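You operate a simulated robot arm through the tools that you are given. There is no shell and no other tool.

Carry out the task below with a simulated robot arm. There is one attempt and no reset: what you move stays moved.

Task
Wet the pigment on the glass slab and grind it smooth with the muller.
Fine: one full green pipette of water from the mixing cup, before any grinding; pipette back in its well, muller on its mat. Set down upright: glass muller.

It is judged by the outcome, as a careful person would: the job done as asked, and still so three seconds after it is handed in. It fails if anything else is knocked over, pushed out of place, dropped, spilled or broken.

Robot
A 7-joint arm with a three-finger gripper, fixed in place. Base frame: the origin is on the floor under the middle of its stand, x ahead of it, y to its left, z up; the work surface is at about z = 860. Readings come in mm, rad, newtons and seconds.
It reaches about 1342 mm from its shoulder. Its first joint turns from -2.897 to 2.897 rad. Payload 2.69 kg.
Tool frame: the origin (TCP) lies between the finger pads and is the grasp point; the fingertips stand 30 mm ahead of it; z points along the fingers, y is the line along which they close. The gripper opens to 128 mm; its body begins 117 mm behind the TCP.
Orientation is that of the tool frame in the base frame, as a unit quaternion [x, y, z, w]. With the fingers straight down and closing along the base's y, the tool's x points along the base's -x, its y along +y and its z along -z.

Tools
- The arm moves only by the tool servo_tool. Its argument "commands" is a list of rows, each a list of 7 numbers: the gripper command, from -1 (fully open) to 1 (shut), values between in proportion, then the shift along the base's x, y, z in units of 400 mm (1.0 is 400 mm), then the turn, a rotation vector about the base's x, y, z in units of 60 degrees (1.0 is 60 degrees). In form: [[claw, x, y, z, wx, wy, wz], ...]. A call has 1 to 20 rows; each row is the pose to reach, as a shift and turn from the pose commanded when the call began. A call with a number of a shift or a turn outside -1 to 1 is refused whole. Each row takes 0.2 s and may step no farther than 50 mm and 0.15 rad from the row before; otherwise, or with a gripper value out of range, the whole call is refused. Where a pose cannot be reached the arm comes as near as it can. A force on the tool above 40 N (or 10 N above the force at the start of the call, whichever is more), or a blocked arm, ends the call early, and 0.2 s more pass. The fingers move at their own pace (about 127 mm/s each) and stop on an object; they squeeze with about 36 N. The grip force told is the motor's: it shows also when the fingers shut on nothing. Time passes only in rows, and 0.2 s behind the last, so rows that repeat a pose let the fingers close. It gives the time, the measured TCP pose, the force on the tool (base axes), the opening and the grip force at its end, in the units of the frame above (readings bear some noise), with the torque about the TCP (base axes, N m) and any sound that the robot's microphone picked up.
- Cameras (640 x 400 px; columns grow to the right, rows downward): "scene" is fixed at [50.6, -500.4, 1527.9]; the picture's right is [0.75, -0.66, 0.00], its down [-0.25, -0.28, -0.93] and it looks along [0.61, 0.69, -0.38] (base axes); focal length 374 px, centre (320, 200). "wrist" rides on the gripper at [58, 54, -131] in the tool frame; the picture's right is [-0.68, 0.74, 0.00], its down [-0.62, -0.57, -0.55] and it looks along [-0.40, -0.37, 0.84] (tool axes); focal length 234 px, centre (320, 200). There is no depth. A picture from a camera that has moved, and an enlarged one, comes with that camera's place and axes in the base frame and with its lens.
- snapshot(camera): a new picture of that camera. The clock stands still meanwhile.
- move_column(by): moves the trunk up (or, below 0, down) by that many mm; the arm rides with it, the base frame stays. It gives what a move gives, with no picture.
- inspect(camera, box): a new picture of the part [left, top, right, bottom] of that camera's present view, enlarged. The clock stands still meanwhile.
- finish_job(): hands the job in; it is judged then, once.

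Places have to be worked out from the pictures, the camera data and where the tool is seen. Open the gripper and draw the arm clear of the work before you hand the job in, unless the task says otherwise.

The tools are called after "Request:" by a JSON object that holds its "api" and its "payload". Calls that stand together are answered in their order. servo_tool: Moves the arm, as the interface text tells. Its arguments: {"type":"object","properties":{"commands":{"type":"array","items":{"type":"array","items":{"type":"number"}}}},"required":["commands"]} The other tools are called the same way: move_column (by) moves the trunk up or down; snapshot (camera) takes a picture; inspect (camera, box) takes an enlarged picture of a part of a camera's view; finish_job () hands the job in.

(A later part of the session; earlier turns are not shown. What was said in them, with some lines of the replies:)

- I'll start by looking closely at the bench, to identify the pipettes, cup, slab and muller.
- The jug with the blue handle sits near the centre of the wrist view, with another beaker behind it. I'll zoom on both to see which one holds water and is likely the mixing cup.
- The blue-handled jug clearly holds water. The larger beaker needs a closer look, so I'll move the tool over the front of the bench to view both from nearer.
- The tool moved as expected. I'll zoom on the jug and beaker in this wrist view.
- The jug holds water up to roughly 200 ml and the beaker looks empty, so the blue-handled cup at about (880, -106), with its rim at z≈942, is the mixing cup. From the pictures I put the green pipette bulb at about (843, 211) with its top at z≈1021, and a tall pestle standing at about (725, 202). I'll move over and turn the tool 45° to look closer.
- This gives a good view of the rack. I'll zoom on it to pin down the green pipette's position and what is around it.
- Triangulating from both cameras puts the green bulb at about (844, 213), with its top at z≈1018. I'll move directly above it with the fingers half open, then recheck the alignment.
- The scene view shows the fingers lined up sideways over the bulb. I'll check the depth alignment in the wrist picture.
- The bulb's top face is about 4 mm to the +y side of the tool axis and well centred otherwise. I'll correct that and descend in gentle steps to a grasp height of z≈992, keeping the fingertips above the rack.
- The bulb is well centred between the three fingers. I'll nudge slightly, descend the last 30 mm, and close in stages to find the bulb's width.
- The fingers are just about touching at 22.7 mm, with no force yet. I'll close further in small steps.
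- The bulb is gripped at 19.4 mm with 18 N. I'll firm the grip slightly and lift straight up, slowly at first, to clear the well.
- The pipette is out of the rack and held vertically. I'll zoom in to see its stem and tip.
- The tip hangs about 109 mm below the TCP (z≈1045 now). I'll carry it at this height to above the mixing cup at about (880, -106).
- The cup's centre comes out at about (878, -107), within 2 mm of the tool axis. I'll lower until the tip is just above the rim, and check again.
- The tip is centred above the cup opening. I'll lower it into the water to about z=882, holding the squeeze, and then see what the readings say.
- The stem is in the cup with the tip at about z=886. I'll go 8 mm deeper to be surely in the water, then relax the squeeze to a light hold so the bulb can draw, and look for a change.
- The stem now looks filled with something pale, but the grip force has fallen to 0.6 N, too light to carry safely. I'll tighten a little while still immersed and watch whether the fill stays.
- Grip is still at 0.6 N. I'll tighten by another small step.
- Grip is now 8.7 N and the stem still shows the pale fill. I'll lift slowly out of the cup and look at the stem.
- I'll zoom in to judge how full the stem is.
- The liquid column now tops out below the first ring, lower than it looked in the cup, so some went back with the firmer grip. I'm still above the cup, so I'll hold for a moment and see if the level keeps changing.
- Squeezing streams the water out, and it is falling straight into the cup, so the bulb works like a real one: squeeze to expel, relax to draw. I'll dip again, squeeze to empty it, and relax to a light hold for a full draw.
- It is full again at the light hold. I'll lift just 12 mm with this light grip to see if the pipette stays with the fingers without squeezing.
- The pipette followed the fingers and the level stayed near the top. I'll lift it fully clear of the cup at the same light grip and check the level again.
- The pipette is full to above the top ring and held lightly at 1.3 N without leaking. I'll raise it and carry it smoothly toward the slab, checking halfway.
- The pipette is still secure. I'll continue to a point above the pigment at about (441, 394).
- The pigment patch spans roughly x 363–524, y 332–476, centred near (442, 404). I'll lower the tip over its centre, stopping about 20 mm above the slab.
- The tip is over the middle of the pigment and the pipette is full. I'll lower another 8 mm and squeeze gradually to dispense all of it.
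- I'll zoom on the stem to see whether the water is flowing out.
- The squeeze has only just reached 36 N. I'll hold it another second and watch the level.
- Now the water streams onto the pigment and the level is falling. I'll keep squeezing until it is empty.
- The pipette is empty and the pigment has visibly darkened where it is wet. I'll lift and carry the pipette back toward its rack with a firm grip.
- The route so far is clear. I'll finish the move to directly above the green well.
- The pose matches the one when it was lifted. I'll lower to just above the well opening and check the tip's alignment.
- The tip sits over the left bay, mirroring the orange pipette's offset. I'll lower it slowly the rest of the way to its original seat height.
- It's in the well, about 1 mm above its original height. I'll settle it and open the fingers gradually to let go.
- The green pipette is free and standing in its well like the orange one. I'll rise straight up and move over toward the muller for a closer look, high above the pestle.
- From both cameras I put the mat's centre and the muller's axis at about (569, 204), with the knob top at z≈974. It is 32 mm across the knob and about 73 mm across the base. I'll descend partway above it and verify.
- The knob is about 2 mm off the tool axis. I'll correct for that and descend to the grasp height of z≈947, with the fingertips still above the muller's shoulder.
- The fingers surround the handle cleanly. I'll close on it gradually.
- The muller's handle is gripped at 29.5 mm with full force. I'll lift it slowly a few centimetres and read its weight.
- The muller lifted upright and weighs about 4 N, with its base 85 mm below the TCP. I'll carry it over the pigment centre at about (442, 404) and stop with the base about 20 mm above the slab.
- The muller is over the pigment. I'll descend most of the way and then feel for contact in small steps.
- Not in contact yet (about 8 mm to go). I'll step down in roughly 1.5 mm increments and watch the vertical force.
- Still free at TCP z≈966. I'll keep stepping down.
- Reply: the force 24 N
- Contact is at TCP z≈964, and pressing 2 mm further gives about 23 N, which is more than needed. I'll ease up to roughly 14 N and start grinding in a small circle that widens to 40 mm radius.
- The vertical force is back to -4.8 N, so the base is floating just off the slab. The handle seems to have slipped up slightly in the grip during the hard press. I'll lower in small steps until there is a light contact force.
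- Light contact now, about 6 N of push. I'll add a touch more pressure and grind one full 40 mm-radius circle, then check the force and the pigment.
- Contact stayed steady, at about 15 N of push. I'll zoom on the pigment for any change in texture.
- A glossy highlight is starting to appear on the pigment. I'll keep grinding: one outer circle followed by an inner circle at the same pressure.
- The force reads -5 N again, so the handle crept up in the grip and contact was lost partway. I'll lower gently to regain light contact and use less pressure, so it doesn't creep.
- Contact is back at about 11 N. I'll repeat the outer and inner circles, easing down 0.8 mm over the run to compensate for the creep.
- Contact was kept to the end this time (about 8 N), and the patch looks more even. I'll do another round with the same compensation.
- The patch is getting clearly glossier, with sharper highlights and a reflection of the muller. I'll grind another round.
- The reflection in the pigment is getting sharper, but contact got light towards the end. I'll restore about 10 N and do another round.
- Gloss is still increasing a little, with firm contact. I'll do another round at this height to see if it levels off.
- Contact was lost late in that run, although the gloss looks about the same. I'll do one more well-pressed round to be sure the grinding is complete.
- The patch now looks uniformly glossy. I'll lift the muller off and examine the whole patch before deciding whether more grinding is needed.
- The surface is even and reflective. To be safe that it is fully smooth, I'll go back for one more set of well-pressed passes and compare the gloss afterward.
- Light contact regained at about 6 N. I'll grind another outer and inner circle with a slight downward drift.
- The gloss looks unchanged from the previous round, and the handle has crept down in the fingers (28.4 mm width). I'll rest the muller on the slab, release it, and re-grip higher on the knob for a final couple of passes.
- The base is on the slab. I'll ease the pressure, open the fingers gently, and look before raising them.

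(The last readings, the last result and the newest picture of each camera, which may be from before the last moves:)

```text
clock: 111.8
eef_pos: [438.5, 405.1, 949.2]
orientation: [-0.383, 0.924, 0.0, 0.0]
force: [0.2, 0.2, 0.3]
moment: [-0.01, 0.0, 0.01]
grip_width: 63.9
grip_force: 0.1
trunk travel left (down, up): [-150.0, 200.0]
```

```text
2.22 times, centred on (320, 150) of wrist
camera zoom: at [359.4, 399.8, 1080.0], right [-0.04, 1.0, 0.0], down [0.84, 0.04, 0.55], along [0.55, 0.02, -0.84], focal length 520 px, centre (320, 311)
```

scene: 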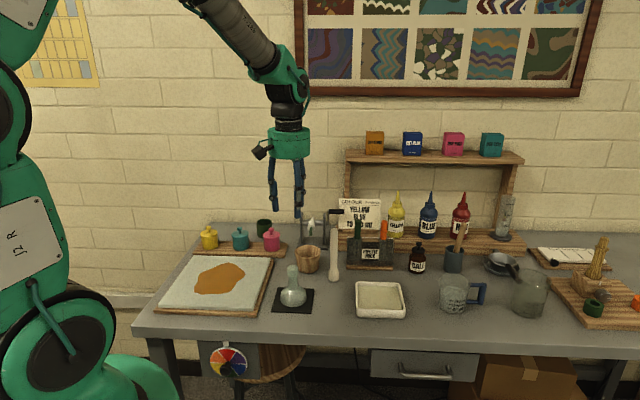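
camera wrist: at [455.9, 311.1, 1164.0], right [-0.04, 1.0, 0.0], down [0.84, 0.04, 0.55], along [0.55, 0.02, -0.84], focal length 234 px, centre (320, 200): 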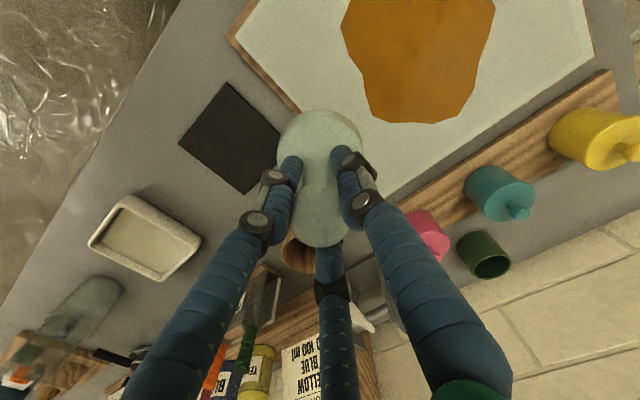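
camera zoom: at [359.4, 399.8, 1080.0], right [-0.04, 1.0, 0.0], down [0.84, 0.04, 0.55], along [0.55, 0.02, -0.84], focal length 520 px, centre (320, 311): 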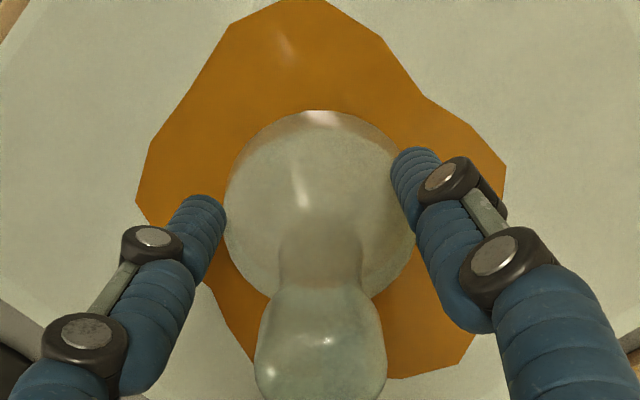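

The muller stands flat on its own. I'll raise the fingers 22 mm and re-grip the knob.

Request:
{"api": "servo_tool", "payload": {"commands": [[0, 0, 0, 0.025, 0, 0, 0], [0, 0, 0, 0.055, 0, 0, 0], [0, 0, 0, 0.055, 0, 0, 0], [0.3, 0, 0, 0.055, 0, 0, 0], [0.45, 0, 0, 0.055, 0, 0, 0], [0.55, 0, 0, 0.055, 0, 0, 0], [0.65, 0, 0, 0.055, 0, 0, 0], [0.8, 0, 0, 0.055, 0, 0, 0], [0.8, 0, 0, 0.055, 0, 0, 0]]}}

Request:
{"api": "inspect", "payload": {"camera": "scene", "box": [195, 225, 265, 300]}}

```text
clock: 113.8
eef_pos: [439.1, 402.7, 972.9]
orientation: [-0.383, 0.924, 0.0, 0.0]
force: [0.6, 2.1, 2.8]
moment: [0.12, 0.08, -0.05]
grip_width: 29.6
grip_force: 35.8
trunk travel left (down, up): [-150.0, 200.0]
```

```text
5.33 times, centred on (230, 262) of scene
camera zoom: at [50.6, -500.4, 1527.9], right [0.75, -0.66, 0.0], down [-0.25, -0.28, -0.93], along [0.61, 0.69, -0.38], focal length 1993 px, centre (800, -133)
```

zoom: 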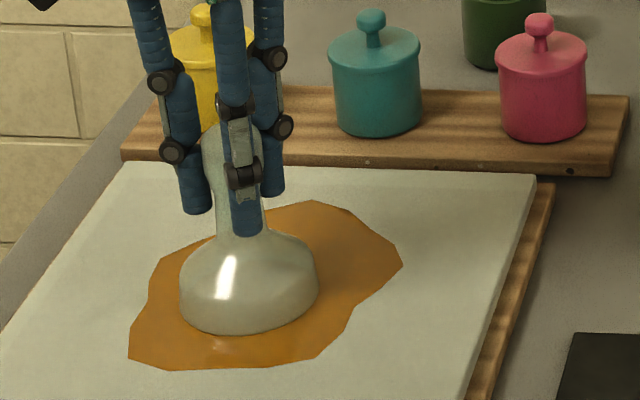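

Re-gripped at 29.6 mm with light contact. I'll run another outer and inner circle set with gentle pressure.

Request:
{"api": "servo_tool", "payload": {"commands": [[0.8, 0.05, 0, -0.001, 0, 0, 0], [0.8, 0.1, 0, -0.0013, 0, 0, 0], [0.8, 0.0866, 0.05, -0.0016, 0, 0, 0], [0.8, 0.05, 0.0866, -0.0018, 0, 0, 0], [0.8, 0, 0.1, -0.002, 0, 0, 0], [0.8, -0.05, 0.0866, -0.0022, 0, 0, 0], [0.8, -0.0866, 0.05, -0.0024, 0, 0, 0], [0.8, -0.1, 0, -0.0026, 0, 0, 0], [0.8, -0.0866, -0.05, -0.0028, 0, 0, 0], [0.8, -0.05, -0.0866, -0.003, 0, 0, 0], [0.8, 0, -0.1, -0.0032, 0, 0, 0], [0.8, 0.05, -0.0866, -0.0034, 0, 0, 0], [0.8, 0.0866, -0.05, -0.0036, 0, 0, 0], [0.8, 0.1, 0, -0.0038, 0, 0, 0], [0.8, 0.05, 0, -0.004, 0, 0, 0], [0.8, 0.025, 0.0433, -0.0042, 0, 0, 0], [0.8, -0.025, 0.0433, -0.0044, 0, 0, 0], [0.8, -0.05, 0, -0.0046, 0, 0, 0], [0.8, -0.025, -0.0433, -0.0048, 0, 0, 0], [0.8, 0, 0, -0.005, 0, 0, 0]]}}

Request:
{"api": "inspect", "payload": {"camera": "scene", "box": [195, 225, 265, 300]}}

Request:
{"api": "inspect", "payload": {"camera": "wrist", "box": [200, 20, 440, 200]}}

```text
clock: 118.0
eef_pos: [440.1, 404.0, 972.3]
orientation: [-0.382, 0.924, 0.0, 0.0]
force: [-1.0, -0.2, -0.6]
moment: [0.08, -0.02, -0.02]
grip_width: 29.7
grip_force: 36.3
trunk travel left (down, up): [-150.0, 200.0]
```

```text
5.33 times, centred on (230, 262) of scene
camera zoom: at [50.6, -500.4, 1527.9], right [0.75, -0.66, 0.0], down [-0.25, -0.28, -0.93], along [0.61, 0.69, -0.38], focal length 1993 px, centre (800, -133)
```

zoom: 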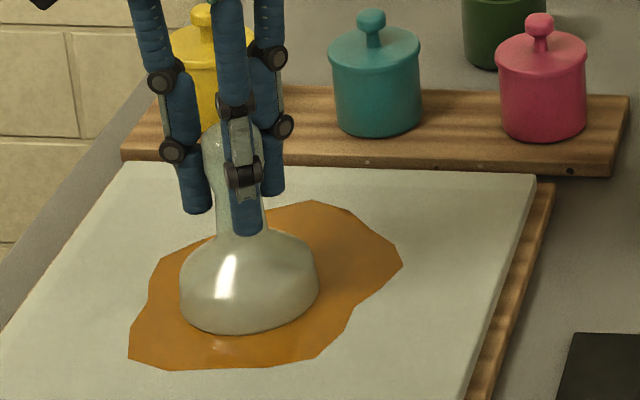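

```text
2.22 times, centred on (320, 110) of wrist
camera zoom: at [359.8, 398.8, 1101.7], right [-0.04, 1.0, 0.0], down [0.84, 0.04, 0.55], along [0.55, 0.02, -0.84], focal length 520 px, centre (320, 400)
```

zoom: 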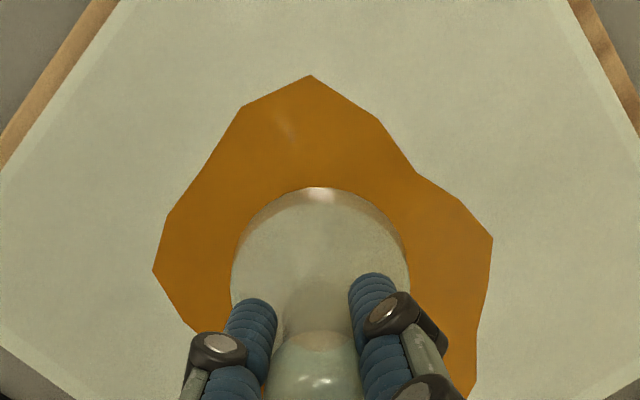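

The gloss is unchanged from before this round, so the pigment is ground as smooth as it gets. I'll lift the muller and carry it back over its mat.

Request:
{"api": "servo_tool", "payload": {"commands": [[0.8, 0, 0, 0.01, 0, 0, 0], [0.8, 0, 0, 0.04, 0, 0, 0], [0.8, 0, 0, 0.1, 0, 0, 0], [0.8, 0, 0, 0.17, 0, 0, 0], [0.8, 0.02, -0.03, 0.19, 0, 0, 0], [0.8, 0.07, -0.105, 0.19, 0, 0, 0], [0.8, 0.12, -0.18, 0.19, 0, 0, 0], [0.8, 0.17, -0.256, 0.19, 0, 0, 0], [0.8, 0.22, -0.332, 0.19, 0, 0, 0], [0.8, 0.27, -0.407, 0.19, 0, 0, 0], [0.8, 0.31, -0.467, 0.19, 0, 0, 0], [0.8, 0.33, -0.497, 0.19, 0, 0, 0], [0.8, 0.33, -0.497, 0.19, 0, 0, 0]]}}

Request:
{"api": "inspect", "payload": {"camera": "scene", "box": [150, 190, 340, 330]}}

Request:
{"api": "inspect", "payload": {"camera": "wrist", "box": [200, 40, 440, 240]}}

```text
clock: 120.8
eef_pos: [573.6, 203.8, 1043.5]
orientation: [-0.383, 0.924, 0.0, -0.001]
force: [-0.2, -0.4, -4.0]
moment: [0.02, 0.02, -0.02]
grip_width: 29.7
grip_force: 36.1
trunk travel left (down, up): [-150.0, 200.0]
```

```text
2.86 times, centred on (245, 260) of scene
camera zoom: at [50.6, -500.4, 1527.9], right [0.75, -0.66, 0.0], down [-0.25, -0.28, -0.93], along [0.61, 0.69, -0.38], focal length 1068 px, centre (534, 29)
```

zoom: 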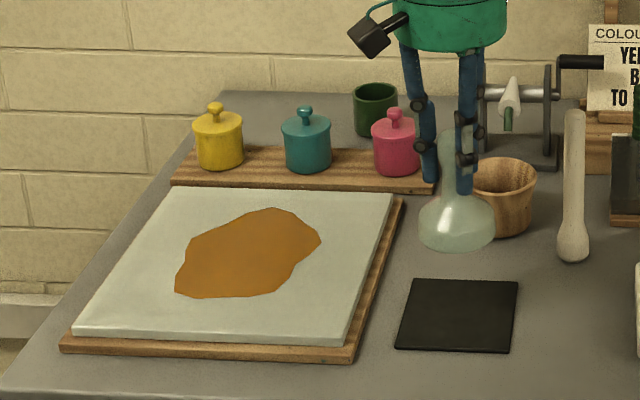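

```text
2.00 times, centred on (320, 140) of wrist
camera zoom: at [492.7, 199.6, 1174.5], right [-0.04, 1.0, 0.0], down [0.84, 0.04, 0.55], along [0.55, 0.02, -0.84], focal length 468 px, centre (320, 320)
```

zoom: 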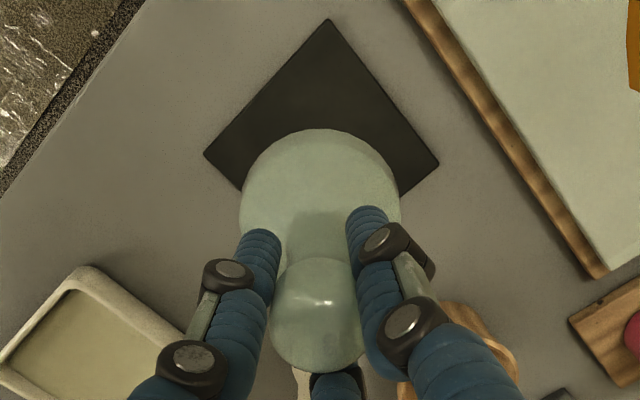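

The muller is centred over the mat. I'll lower it to just above the mat, then feel for contact.

Request:
{"api": "servo_tool", "payload": {"commands": [[0.8, -0.002, 0.003, -0.05, 0, 0, 0], [0.8, -0.003, 0.004, -0.1, 0, 0, 0], [0.8, -0.003, 0.004, -0.15, 0, 0, 0], [0.8, -0.003, 0.004, -0.18, 0, 0, 0], [0.8, -0.003, 0.004, -0.195, 0, 0, 0], [0.8, -0.003, 0.004, -0.2, 0, 0, 0], [0.8, -0.003, 0.004, -0.2, 0, 0, 0]]}}

Request:
{"api": "inspect", "payload": {"camera": "scene", "box": [255, 230, 335, 320]}}

```text
clock: 122.4
eef_pos: [570.7, 206.5, 963.7]
orientation: [-0.383, 0.924, 0.0, 0.0]
force: [-0.1, 0.0, -4.7]
moment: [-0.03, -0.02, 0.0]
grip_width: 29.6
grip_force: 35.8
trunk travel left (down, up): [-150.0, 200.0]
```

```text
4.44 times, centred on (295, 275) of scene
camera zoom: at [50.6, -500.4, 1527.9], right [0.75, -0.66, 0.0], down [-0.25, -0.28, -0.93], along [0.61, 0.69, -0.38], focal length 1661 px, centre (431, -133)
```

zoom: 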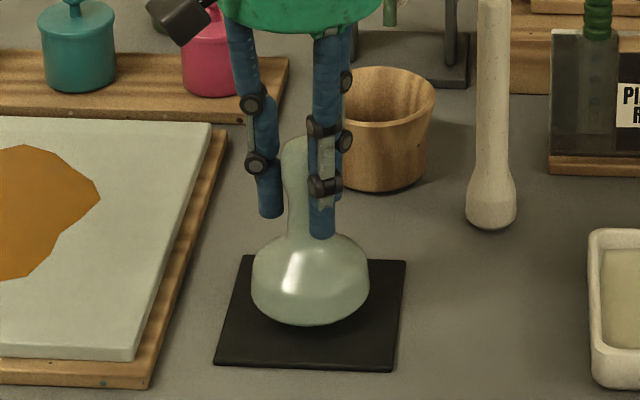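

About 8 mm remain above the mat. I'll go down in small steps and watch the force.

Request:
{"api": "servo_tool", "payload": {"commands": [[0.8, 0, 0, -0.005, 0, 0, 0], [0.8, 0, 0, -0.01, 0, 0, 0], [0.8, 0, 0, -0.014, 0, 0, 0], [0.8, 0, 0, -0.014, 0, 0, 0]]}}

Request:
{"api": "servo_tool", "payload": {"commands": [[0.8, 0, 0, -0.003, 0, 0, 0], [0.8, 0, 0, -0.004, 0, 0, 0], [0.8, 0, 0, -0.004, 0, 0, 0]]}}

```text
clock: 123.4
eef_pos: [569.8, 207.2, 957.8]
orientation: [-0.383, 0.924, 0.0, 0.0]
force: [0.6, -0.2, -4.1]
moment: [0.0, 0.0, 0.05]
grip_width: 29.9
grip_force: 36.2
trunk travel left (down, up): [-150.0, 200.0]
```

```text
clock: 124.2
eef_pos: [571.5, 206.0, 957.4]
orientation: [-0.383, 0.924, -0.001, 0.0]
force: [-1.1, 0.3, -5.6]
moment: [0.01, 0.01, 0.03]
grip_width: 29.8
grip_force: 36.1
trunk travel left (down, up): [-150.0, 200.0]
```

Still free. I'll continue in roughly 1 mm steps.

Request:
{"api": "servo_tool", "payload": {"commands": [[0.8, 0, 0, -0.002, 0, 0, 0], [0.8, 0, 0, -0.003, 0, 0, 0], [0.8, 0, 0, -0.003, 0, 0, 0]]}}

Request:
{"api": "servo_tool", "payload": {"commands": [[0.8, 0, 0, -0.002, 0, 0, 0], [0.8, 0, 0, -0.002, 0, 0, 0]]}}

```text
clock: 125.0
eef_pos: [571.1, 205.9, 955.7]
orientation: [-0.383, 0.924, -0.001, 0.0]
force: [1.0, -0.7, -5.9]
moment: [0.01, 0.01, -0.01]
grip_width: 29.5
grip_force: 36.0
trunk travel left (down, up): [-150.0, 200.0]
```

```text
clock: 125.6
eef_pos: [571.3, 206.1, 956.3]
orientation: [-0.382, 0.924, 0.0, 0.0]
force: [0.5, 0.4, -4.7]
moment: [-0.01, 0.02, 0.01]
grip_width: 29.8
grip_force: 36.1
trunk travel left (down, up): [-150.0, 200.0]
```

Request:
{"api": "servo_tool", "payload": {"commands": [[0.8, 0, 0, -0.002, 0, 0, 0], [0.8, 0, 0, -0.003, 0, 0, 0], [0.8, 0, 0, -0.003, 0, 0, 0]]}}

Request:
{"api": "inspect", "payload": {"camera": "scene", "box": [265, 270, 325, 320]}}

```text
clock: 126.4
eef_pos: [571.5, 205.8, 955.5]
orientation: [-0.382, 0.924, -0.001, 0.0]
force: [0.0, -0.2, -4.7]
moment: [-0.02, -0.02, -0.04]
grip_width: 29.8
grip_force: 36.2
trunk travel left (down, up): [-150.0, 200.0]
```

```text
8.00 times, centred on (295, 295) of scene
camera zoom: at [50.6, -500.4, 1527.9], right [0.75, -0.66, 0.0], down [-0.25, -0.28, -0.93], along [0.61, 0.69, -0.38], focal length 2989 px, centre (520, -560)
```

zoom: 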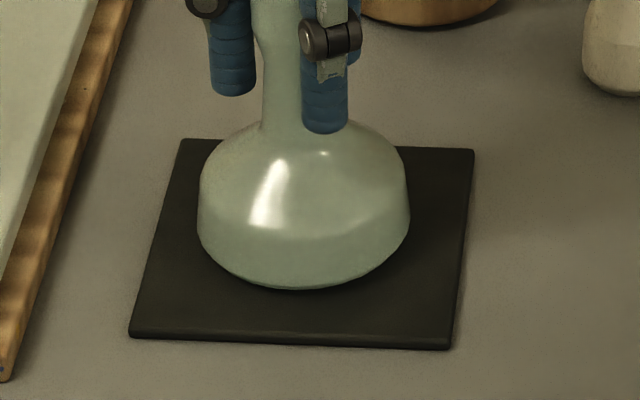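

The gap is now very small but not closed yet. I'll continue stepping down.

Request:
{"api": "servo_tool", "payload": {"commands": [[0.8, 0, 0, -0.002, 0, 0, 0], [0.8, 0, 0, -0.003, 0, 0, 0], [0.8, 0, 0, -0.003, 0, 0, 0]]}}

Request:
{"api": "servo_tool", "payload": {"commands": [[0.8, 0, 0, -0.002, 0, 0, 0], [0.8, 0, 0, -0.002, 0, 0, 0]]}}

```text
clock: 127.2
eef_pos: [572.0, 206.7, 953.5]
orientation: [-0.383, 0.924, 0.0, 0.0]
force: [1.2, -0.4, -5.6]
moment: [-0.01, 0.0, 0.0]
grip_width: 29.6
grip_force: 36.0
trunk travel left (down, up): [-150.0, 200.0]
```

```text
clock: 127.8
eef_pos: [571.4, 206.8, 953.4]
orientation: [-0.382, 0.924, 0.0, 0.0]
force: [0.0, -0.3, -5.4]
moment: [-0.01, 0.01, -0.02]
grip_width: 30.0
grip_force: 35.6
trunk travel left (down, up): [-150.0, 200.0]
```

Request:
{"api": "servo_tool", "payload": {"commands": [[0.8, 0, 0, -0.002, 0, 0, 0], [0.8, 0, 0, -0.003, 0, 0, 0], [0.8, 0, 0, -0.003, 0, 0, 0]]}}

Request:
{"api": "inspect", "payload": {"camera": "scene", "box": [265, 270, 325, 320]}}

```text
clock: 128.6
eef_pos: [571.4, 207.7, 953.2]
orientation: [-0.383, 0.924, 0.0, 0.0]
force: [0.0, 1.3, -3.4]
moment: [0.08, 0.01, 0.02]
grip_width: 29.9
grip_force: 36.0
trunk travel left (down, up): [-150.0, 200.0]
```

```text
8.00 times, centred on (295, 295) of scene
camera zoom: at [50.6, -500.4, 1527.9], right [0.75, -0.66, 0.0], down [-0.25, -0.28, -0.93], along [0.61, 0.69, -0.38], focal length 2989 px, centre (520, -560)
```

zoom: 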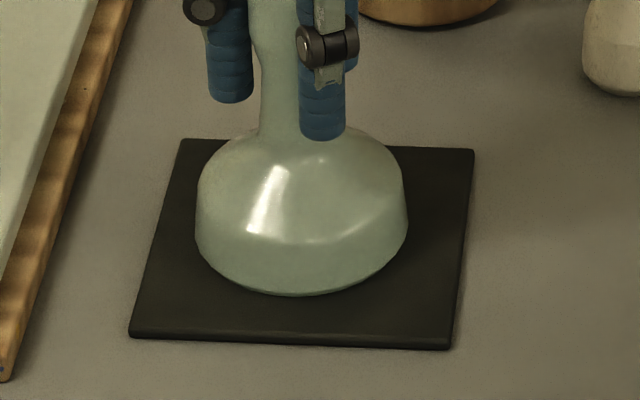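

The force is starting to ease (-3.4 N), so it is just touching. One more small step should seat it.

Request:
{"api": "servo_tool", "payload": {"commands": [[0.8, 0, 0, -0.0015, 0, 0, 0], [0.8, 0, 0, -0.0015, 0, 0, 0]]}}

```text
clock: 129.2
eef_pos: [571.0, 207.1, 951.0]
orientation: [-0.382, 0.924, 0.0, 0.001]
force: [-0.3, 5.4, 4.4]
moment: [0.4, 0.3, -0.11]
grip_width: 29.7
grip_force: 36.1
trunk travel left (down, up): [-150.0, 200.0]
```

It's seated on the mat with a light push. I'll open the fingers gradually to release the muller upright.

Request:
{"api": "servo_tool", "payload": {"commands": [[0.75, 0, 0, 0.001, 0, 0, 0], [0.65, 0, 0, 0.001, 0, 0, 0], [0.58, 0, 0, 0.001, 0, 0, 0], [0.54, 0, 0, 0.001, 0, 0, 0], [0.5, 0, 0, 0.001, 0, 0, 0], [0.4, 0, 0, 0.001, 0, 0, 0], [0.2, 0, 0, 0.001, 0, 0, 0], [0.0, 0, 0, 0.001, 0, 0, 0], [0.0, 0, 0, 0.001, 0, 0, 0]]}}

Request:
{"api": "inspect", "payload": {"camera": "scene", "box": [255, 230, 335, 320]}}

Request:
{"api": "inspect", "payload": {"camera": "wrist", "box": [200, 60, 440, 240]}}

```text
clock: 131.2
eef_pos: [570.4, 206.1, 952.0]
orientation: [-0.383, 0.924, -0.001, 0.0]
force: [0.3, -0.3, 0.5]
moment: [0.0, 0.0, 0.01]
grip_width: 64.1
grip_force: 0.0
trunk travel left (down, up): [-150.0, 200.0]
```

```text
4.44 times, centred on (295, 275) of scene
camera zoom: at [50.6, -500.4, 1527.9], right [0.75, -0.66, 0.0], down [-0.25, -0.28, -0.93], along [0.61, 0.69, -0.38], focal length 1661 px, centre (431, -133)
```

zoom: 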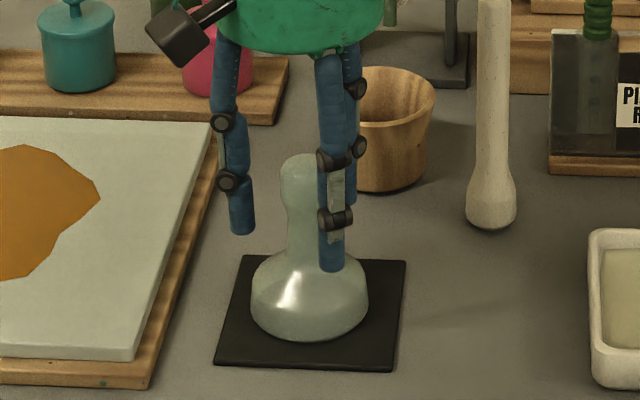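

```text
2.22 times, centred on (320, 150) of wrist
camera zoom: at [490.0, 202.1, 1082.0], right [-0.04, 1.0, 0.0], down [0.84, 0.04, 0.55], along [0.55, 0.02, -0.84], focal length 520 px, centre (320, 311)
```

zoom: 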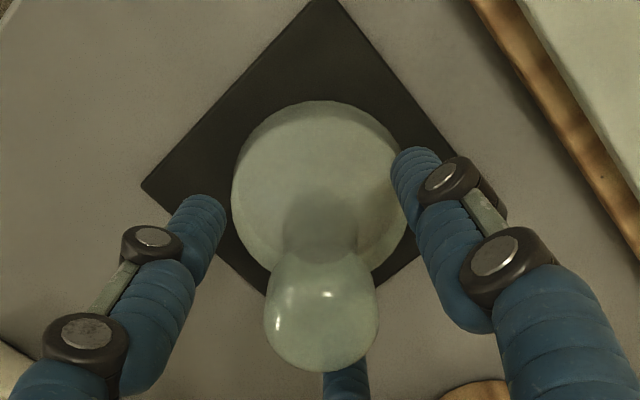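

The muller stands upright on its mat, free of the fingers. I'll rise straight up, well clear of the work, and then check everything.

Request:
{"api": "servo_tool", "payload": {"commands": [[0, 0, 0, 0.05, 0, 0, 0], [0, 0, 0, 0.12, 0, 0, 0], [0, 0, 0, 0.22, 0, 0, 0], [0, 0, 0, 0.34, 0, 0, 0], [0, 0, 0, 0.46, 0, 0, 0], [-0.5, -0.05, -0.05, 0.56, 0, 0, 0], [-1, -0.12, -0.12, 0.62, 0, 0, 0], [-1, -0.2, -0.2, 0.65, 0, 0, 0], [-1, -0.2, -0.2, 0.65, 0, 0, 0]]}}

Request:
{"api": "snapshot", "payload": {"camera": "scene"}}

Request:
{"api": "inspect", "payload": {"camera": "scene", "box": [150, 220, 330, 330]}}

Request:
{"api": "inspect", "payload": {"camera": "scene", "box": [320, 190, 500, 320]}}

Request:
{"api": "snapshot", "payload": {"camera": "wrist"}}

```text
clock: 133.2
eef_pos: [491.6, 125.1, 1213.1]
orientation: [-0.383, 0.924, 0.0, 0.001]
force: [-0.8, -0.7, 0.2]
moment: [0.02, -0.06, 0.01]
grip_width: 127.9
grip_force: 0.1
trunk travel left (down, up): [-150.0, 200.0]
```

```text
taken
```

scene: 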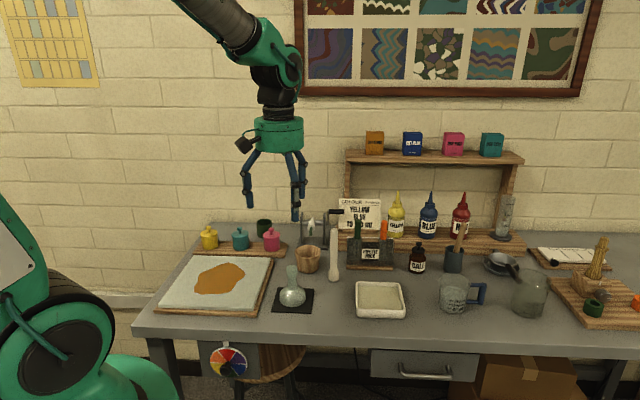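

```text
3.56 times, centred on (240, 275) of scene
camera zoom: at [50.6, -500.4, 1527.9], right [0.75, -0.66, 0.0], down [-0.25, -0.28, -0.93], along [0.61, 0.69, -0.38], focal length 1328 px, centre (604, -67)
```

zoom: 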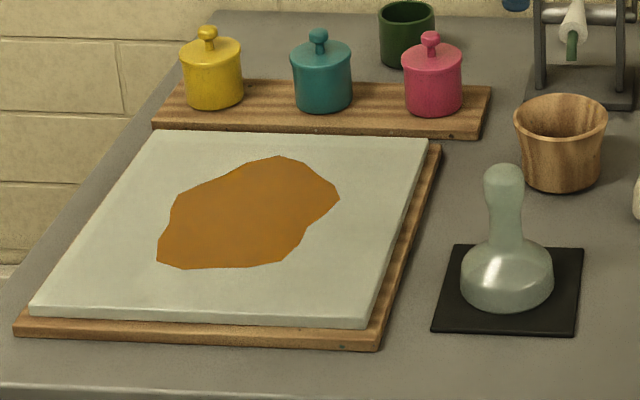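

```text
3.08 times, centred on (410, 255) of scene
camera zoom: at [50.6, -500.4, 1527.9], right [0.75, -0.66, 0.0], down [-0.25, -0.28, -0.93], along [0.61, 0.69, -0.38], focal length 1150 px, centre (43, 31)
```

zoom: 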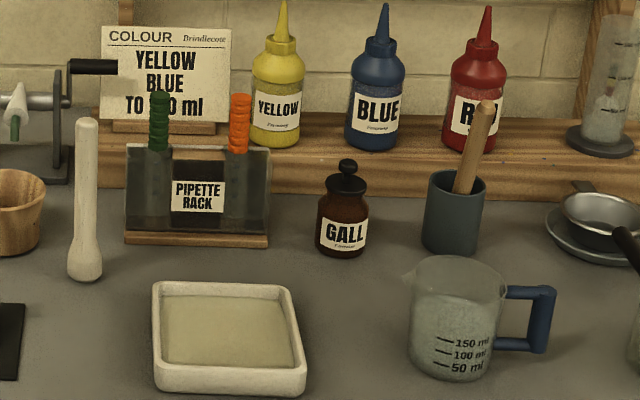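

```text
taken
camera wrist: at [410.6, 120.2, 1341.9], right [-0.04, 1.0, 0.0], down [0.83, 0.04, 0.55], along [0.55, 0.02, -0.84], focal length 234 px, centre (320, 200)
```

wrist: 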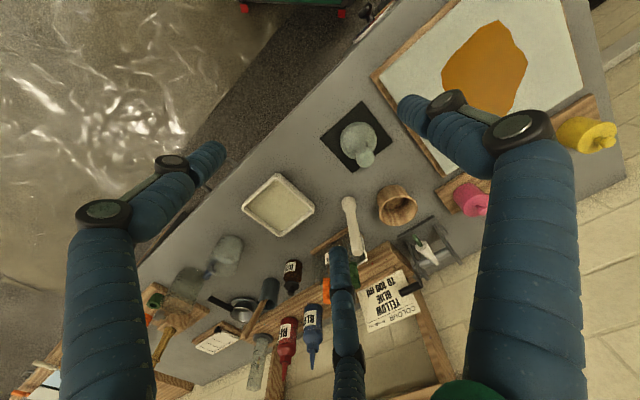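

Everything stands where it should: the green pipette is in its well and the muller is upright on its mat. I'll take one last close look at the pigment's finish.

Request:
{"api": "inspect", "payload": {"camera": "wrist", "box": [420, 0, 560, 120]}}

Request:
{"api": "inspect", "payload": {"camera": "scene", "box": [185, 255, 255, 300]}}

```text
3.33 times, centred on (490, 60) of wrist
camera zoom: at [410.6, 120.2, 1341.9], right [-0.04, 1.0, 0.0], down [0.83, 0.04, 0.55], along [0.55, 0.02, -0.84], focal length 781 px, centre (-247, 667)
```

zoom: 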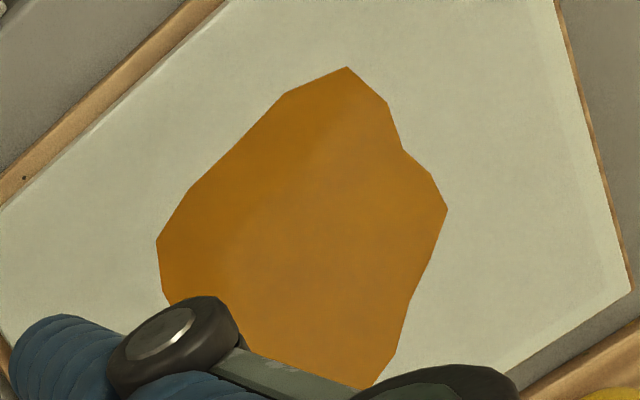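

```text
8.89 times, centred on (220, 278) of scene
camera zoom: at [50.6, -500.4, 1527.9], right [0.75, -0.66, 0.0], down [-0.25, -0.28, -0.93], along [0.61, 0.69, -0.38], focal length 3321 px, centre (1209, -489)
```

zoom: 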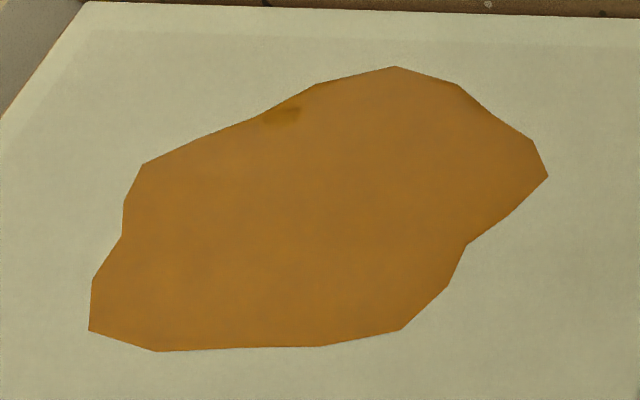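

The patch looks identical to the view taken two rounds earlier, including the same sharp reflection of the yellow jar. So the grinding has levelled off and the paste is smooth. The pipette and muller are back in place, the gripper is open and the arm is clear, so I'm handing the job in.

Request:
{"api": "finish_job", "payload": {}}

```text
The job is handed in.
```

I wetted the pigment with one full green pipette of water from the mixing cup, then ground it with the muller until it looked smooth and even. I handed the job in, and no verdict has come back.

- **Water:** All of it went onto the pigment before any grinding. My first fill leaked while held over the cup, and that water fell back in, so I filled the pipette again before carrying it over. I took the blue-handled jug to be the mixing cup, since it held water and the larger beaker looked empty.
- **Grinding:** The patch became even and glossy, and two extra rounds of grinding made no visible difference. Smoothness was judged only from the pictures.
- **Put back:** The green pipette is in its well, and the glass muller stands upright on its mat. The gripper is open and the arm is clear of the bench.

In the last pictures nothing else had been moved, spilled or knocked over.
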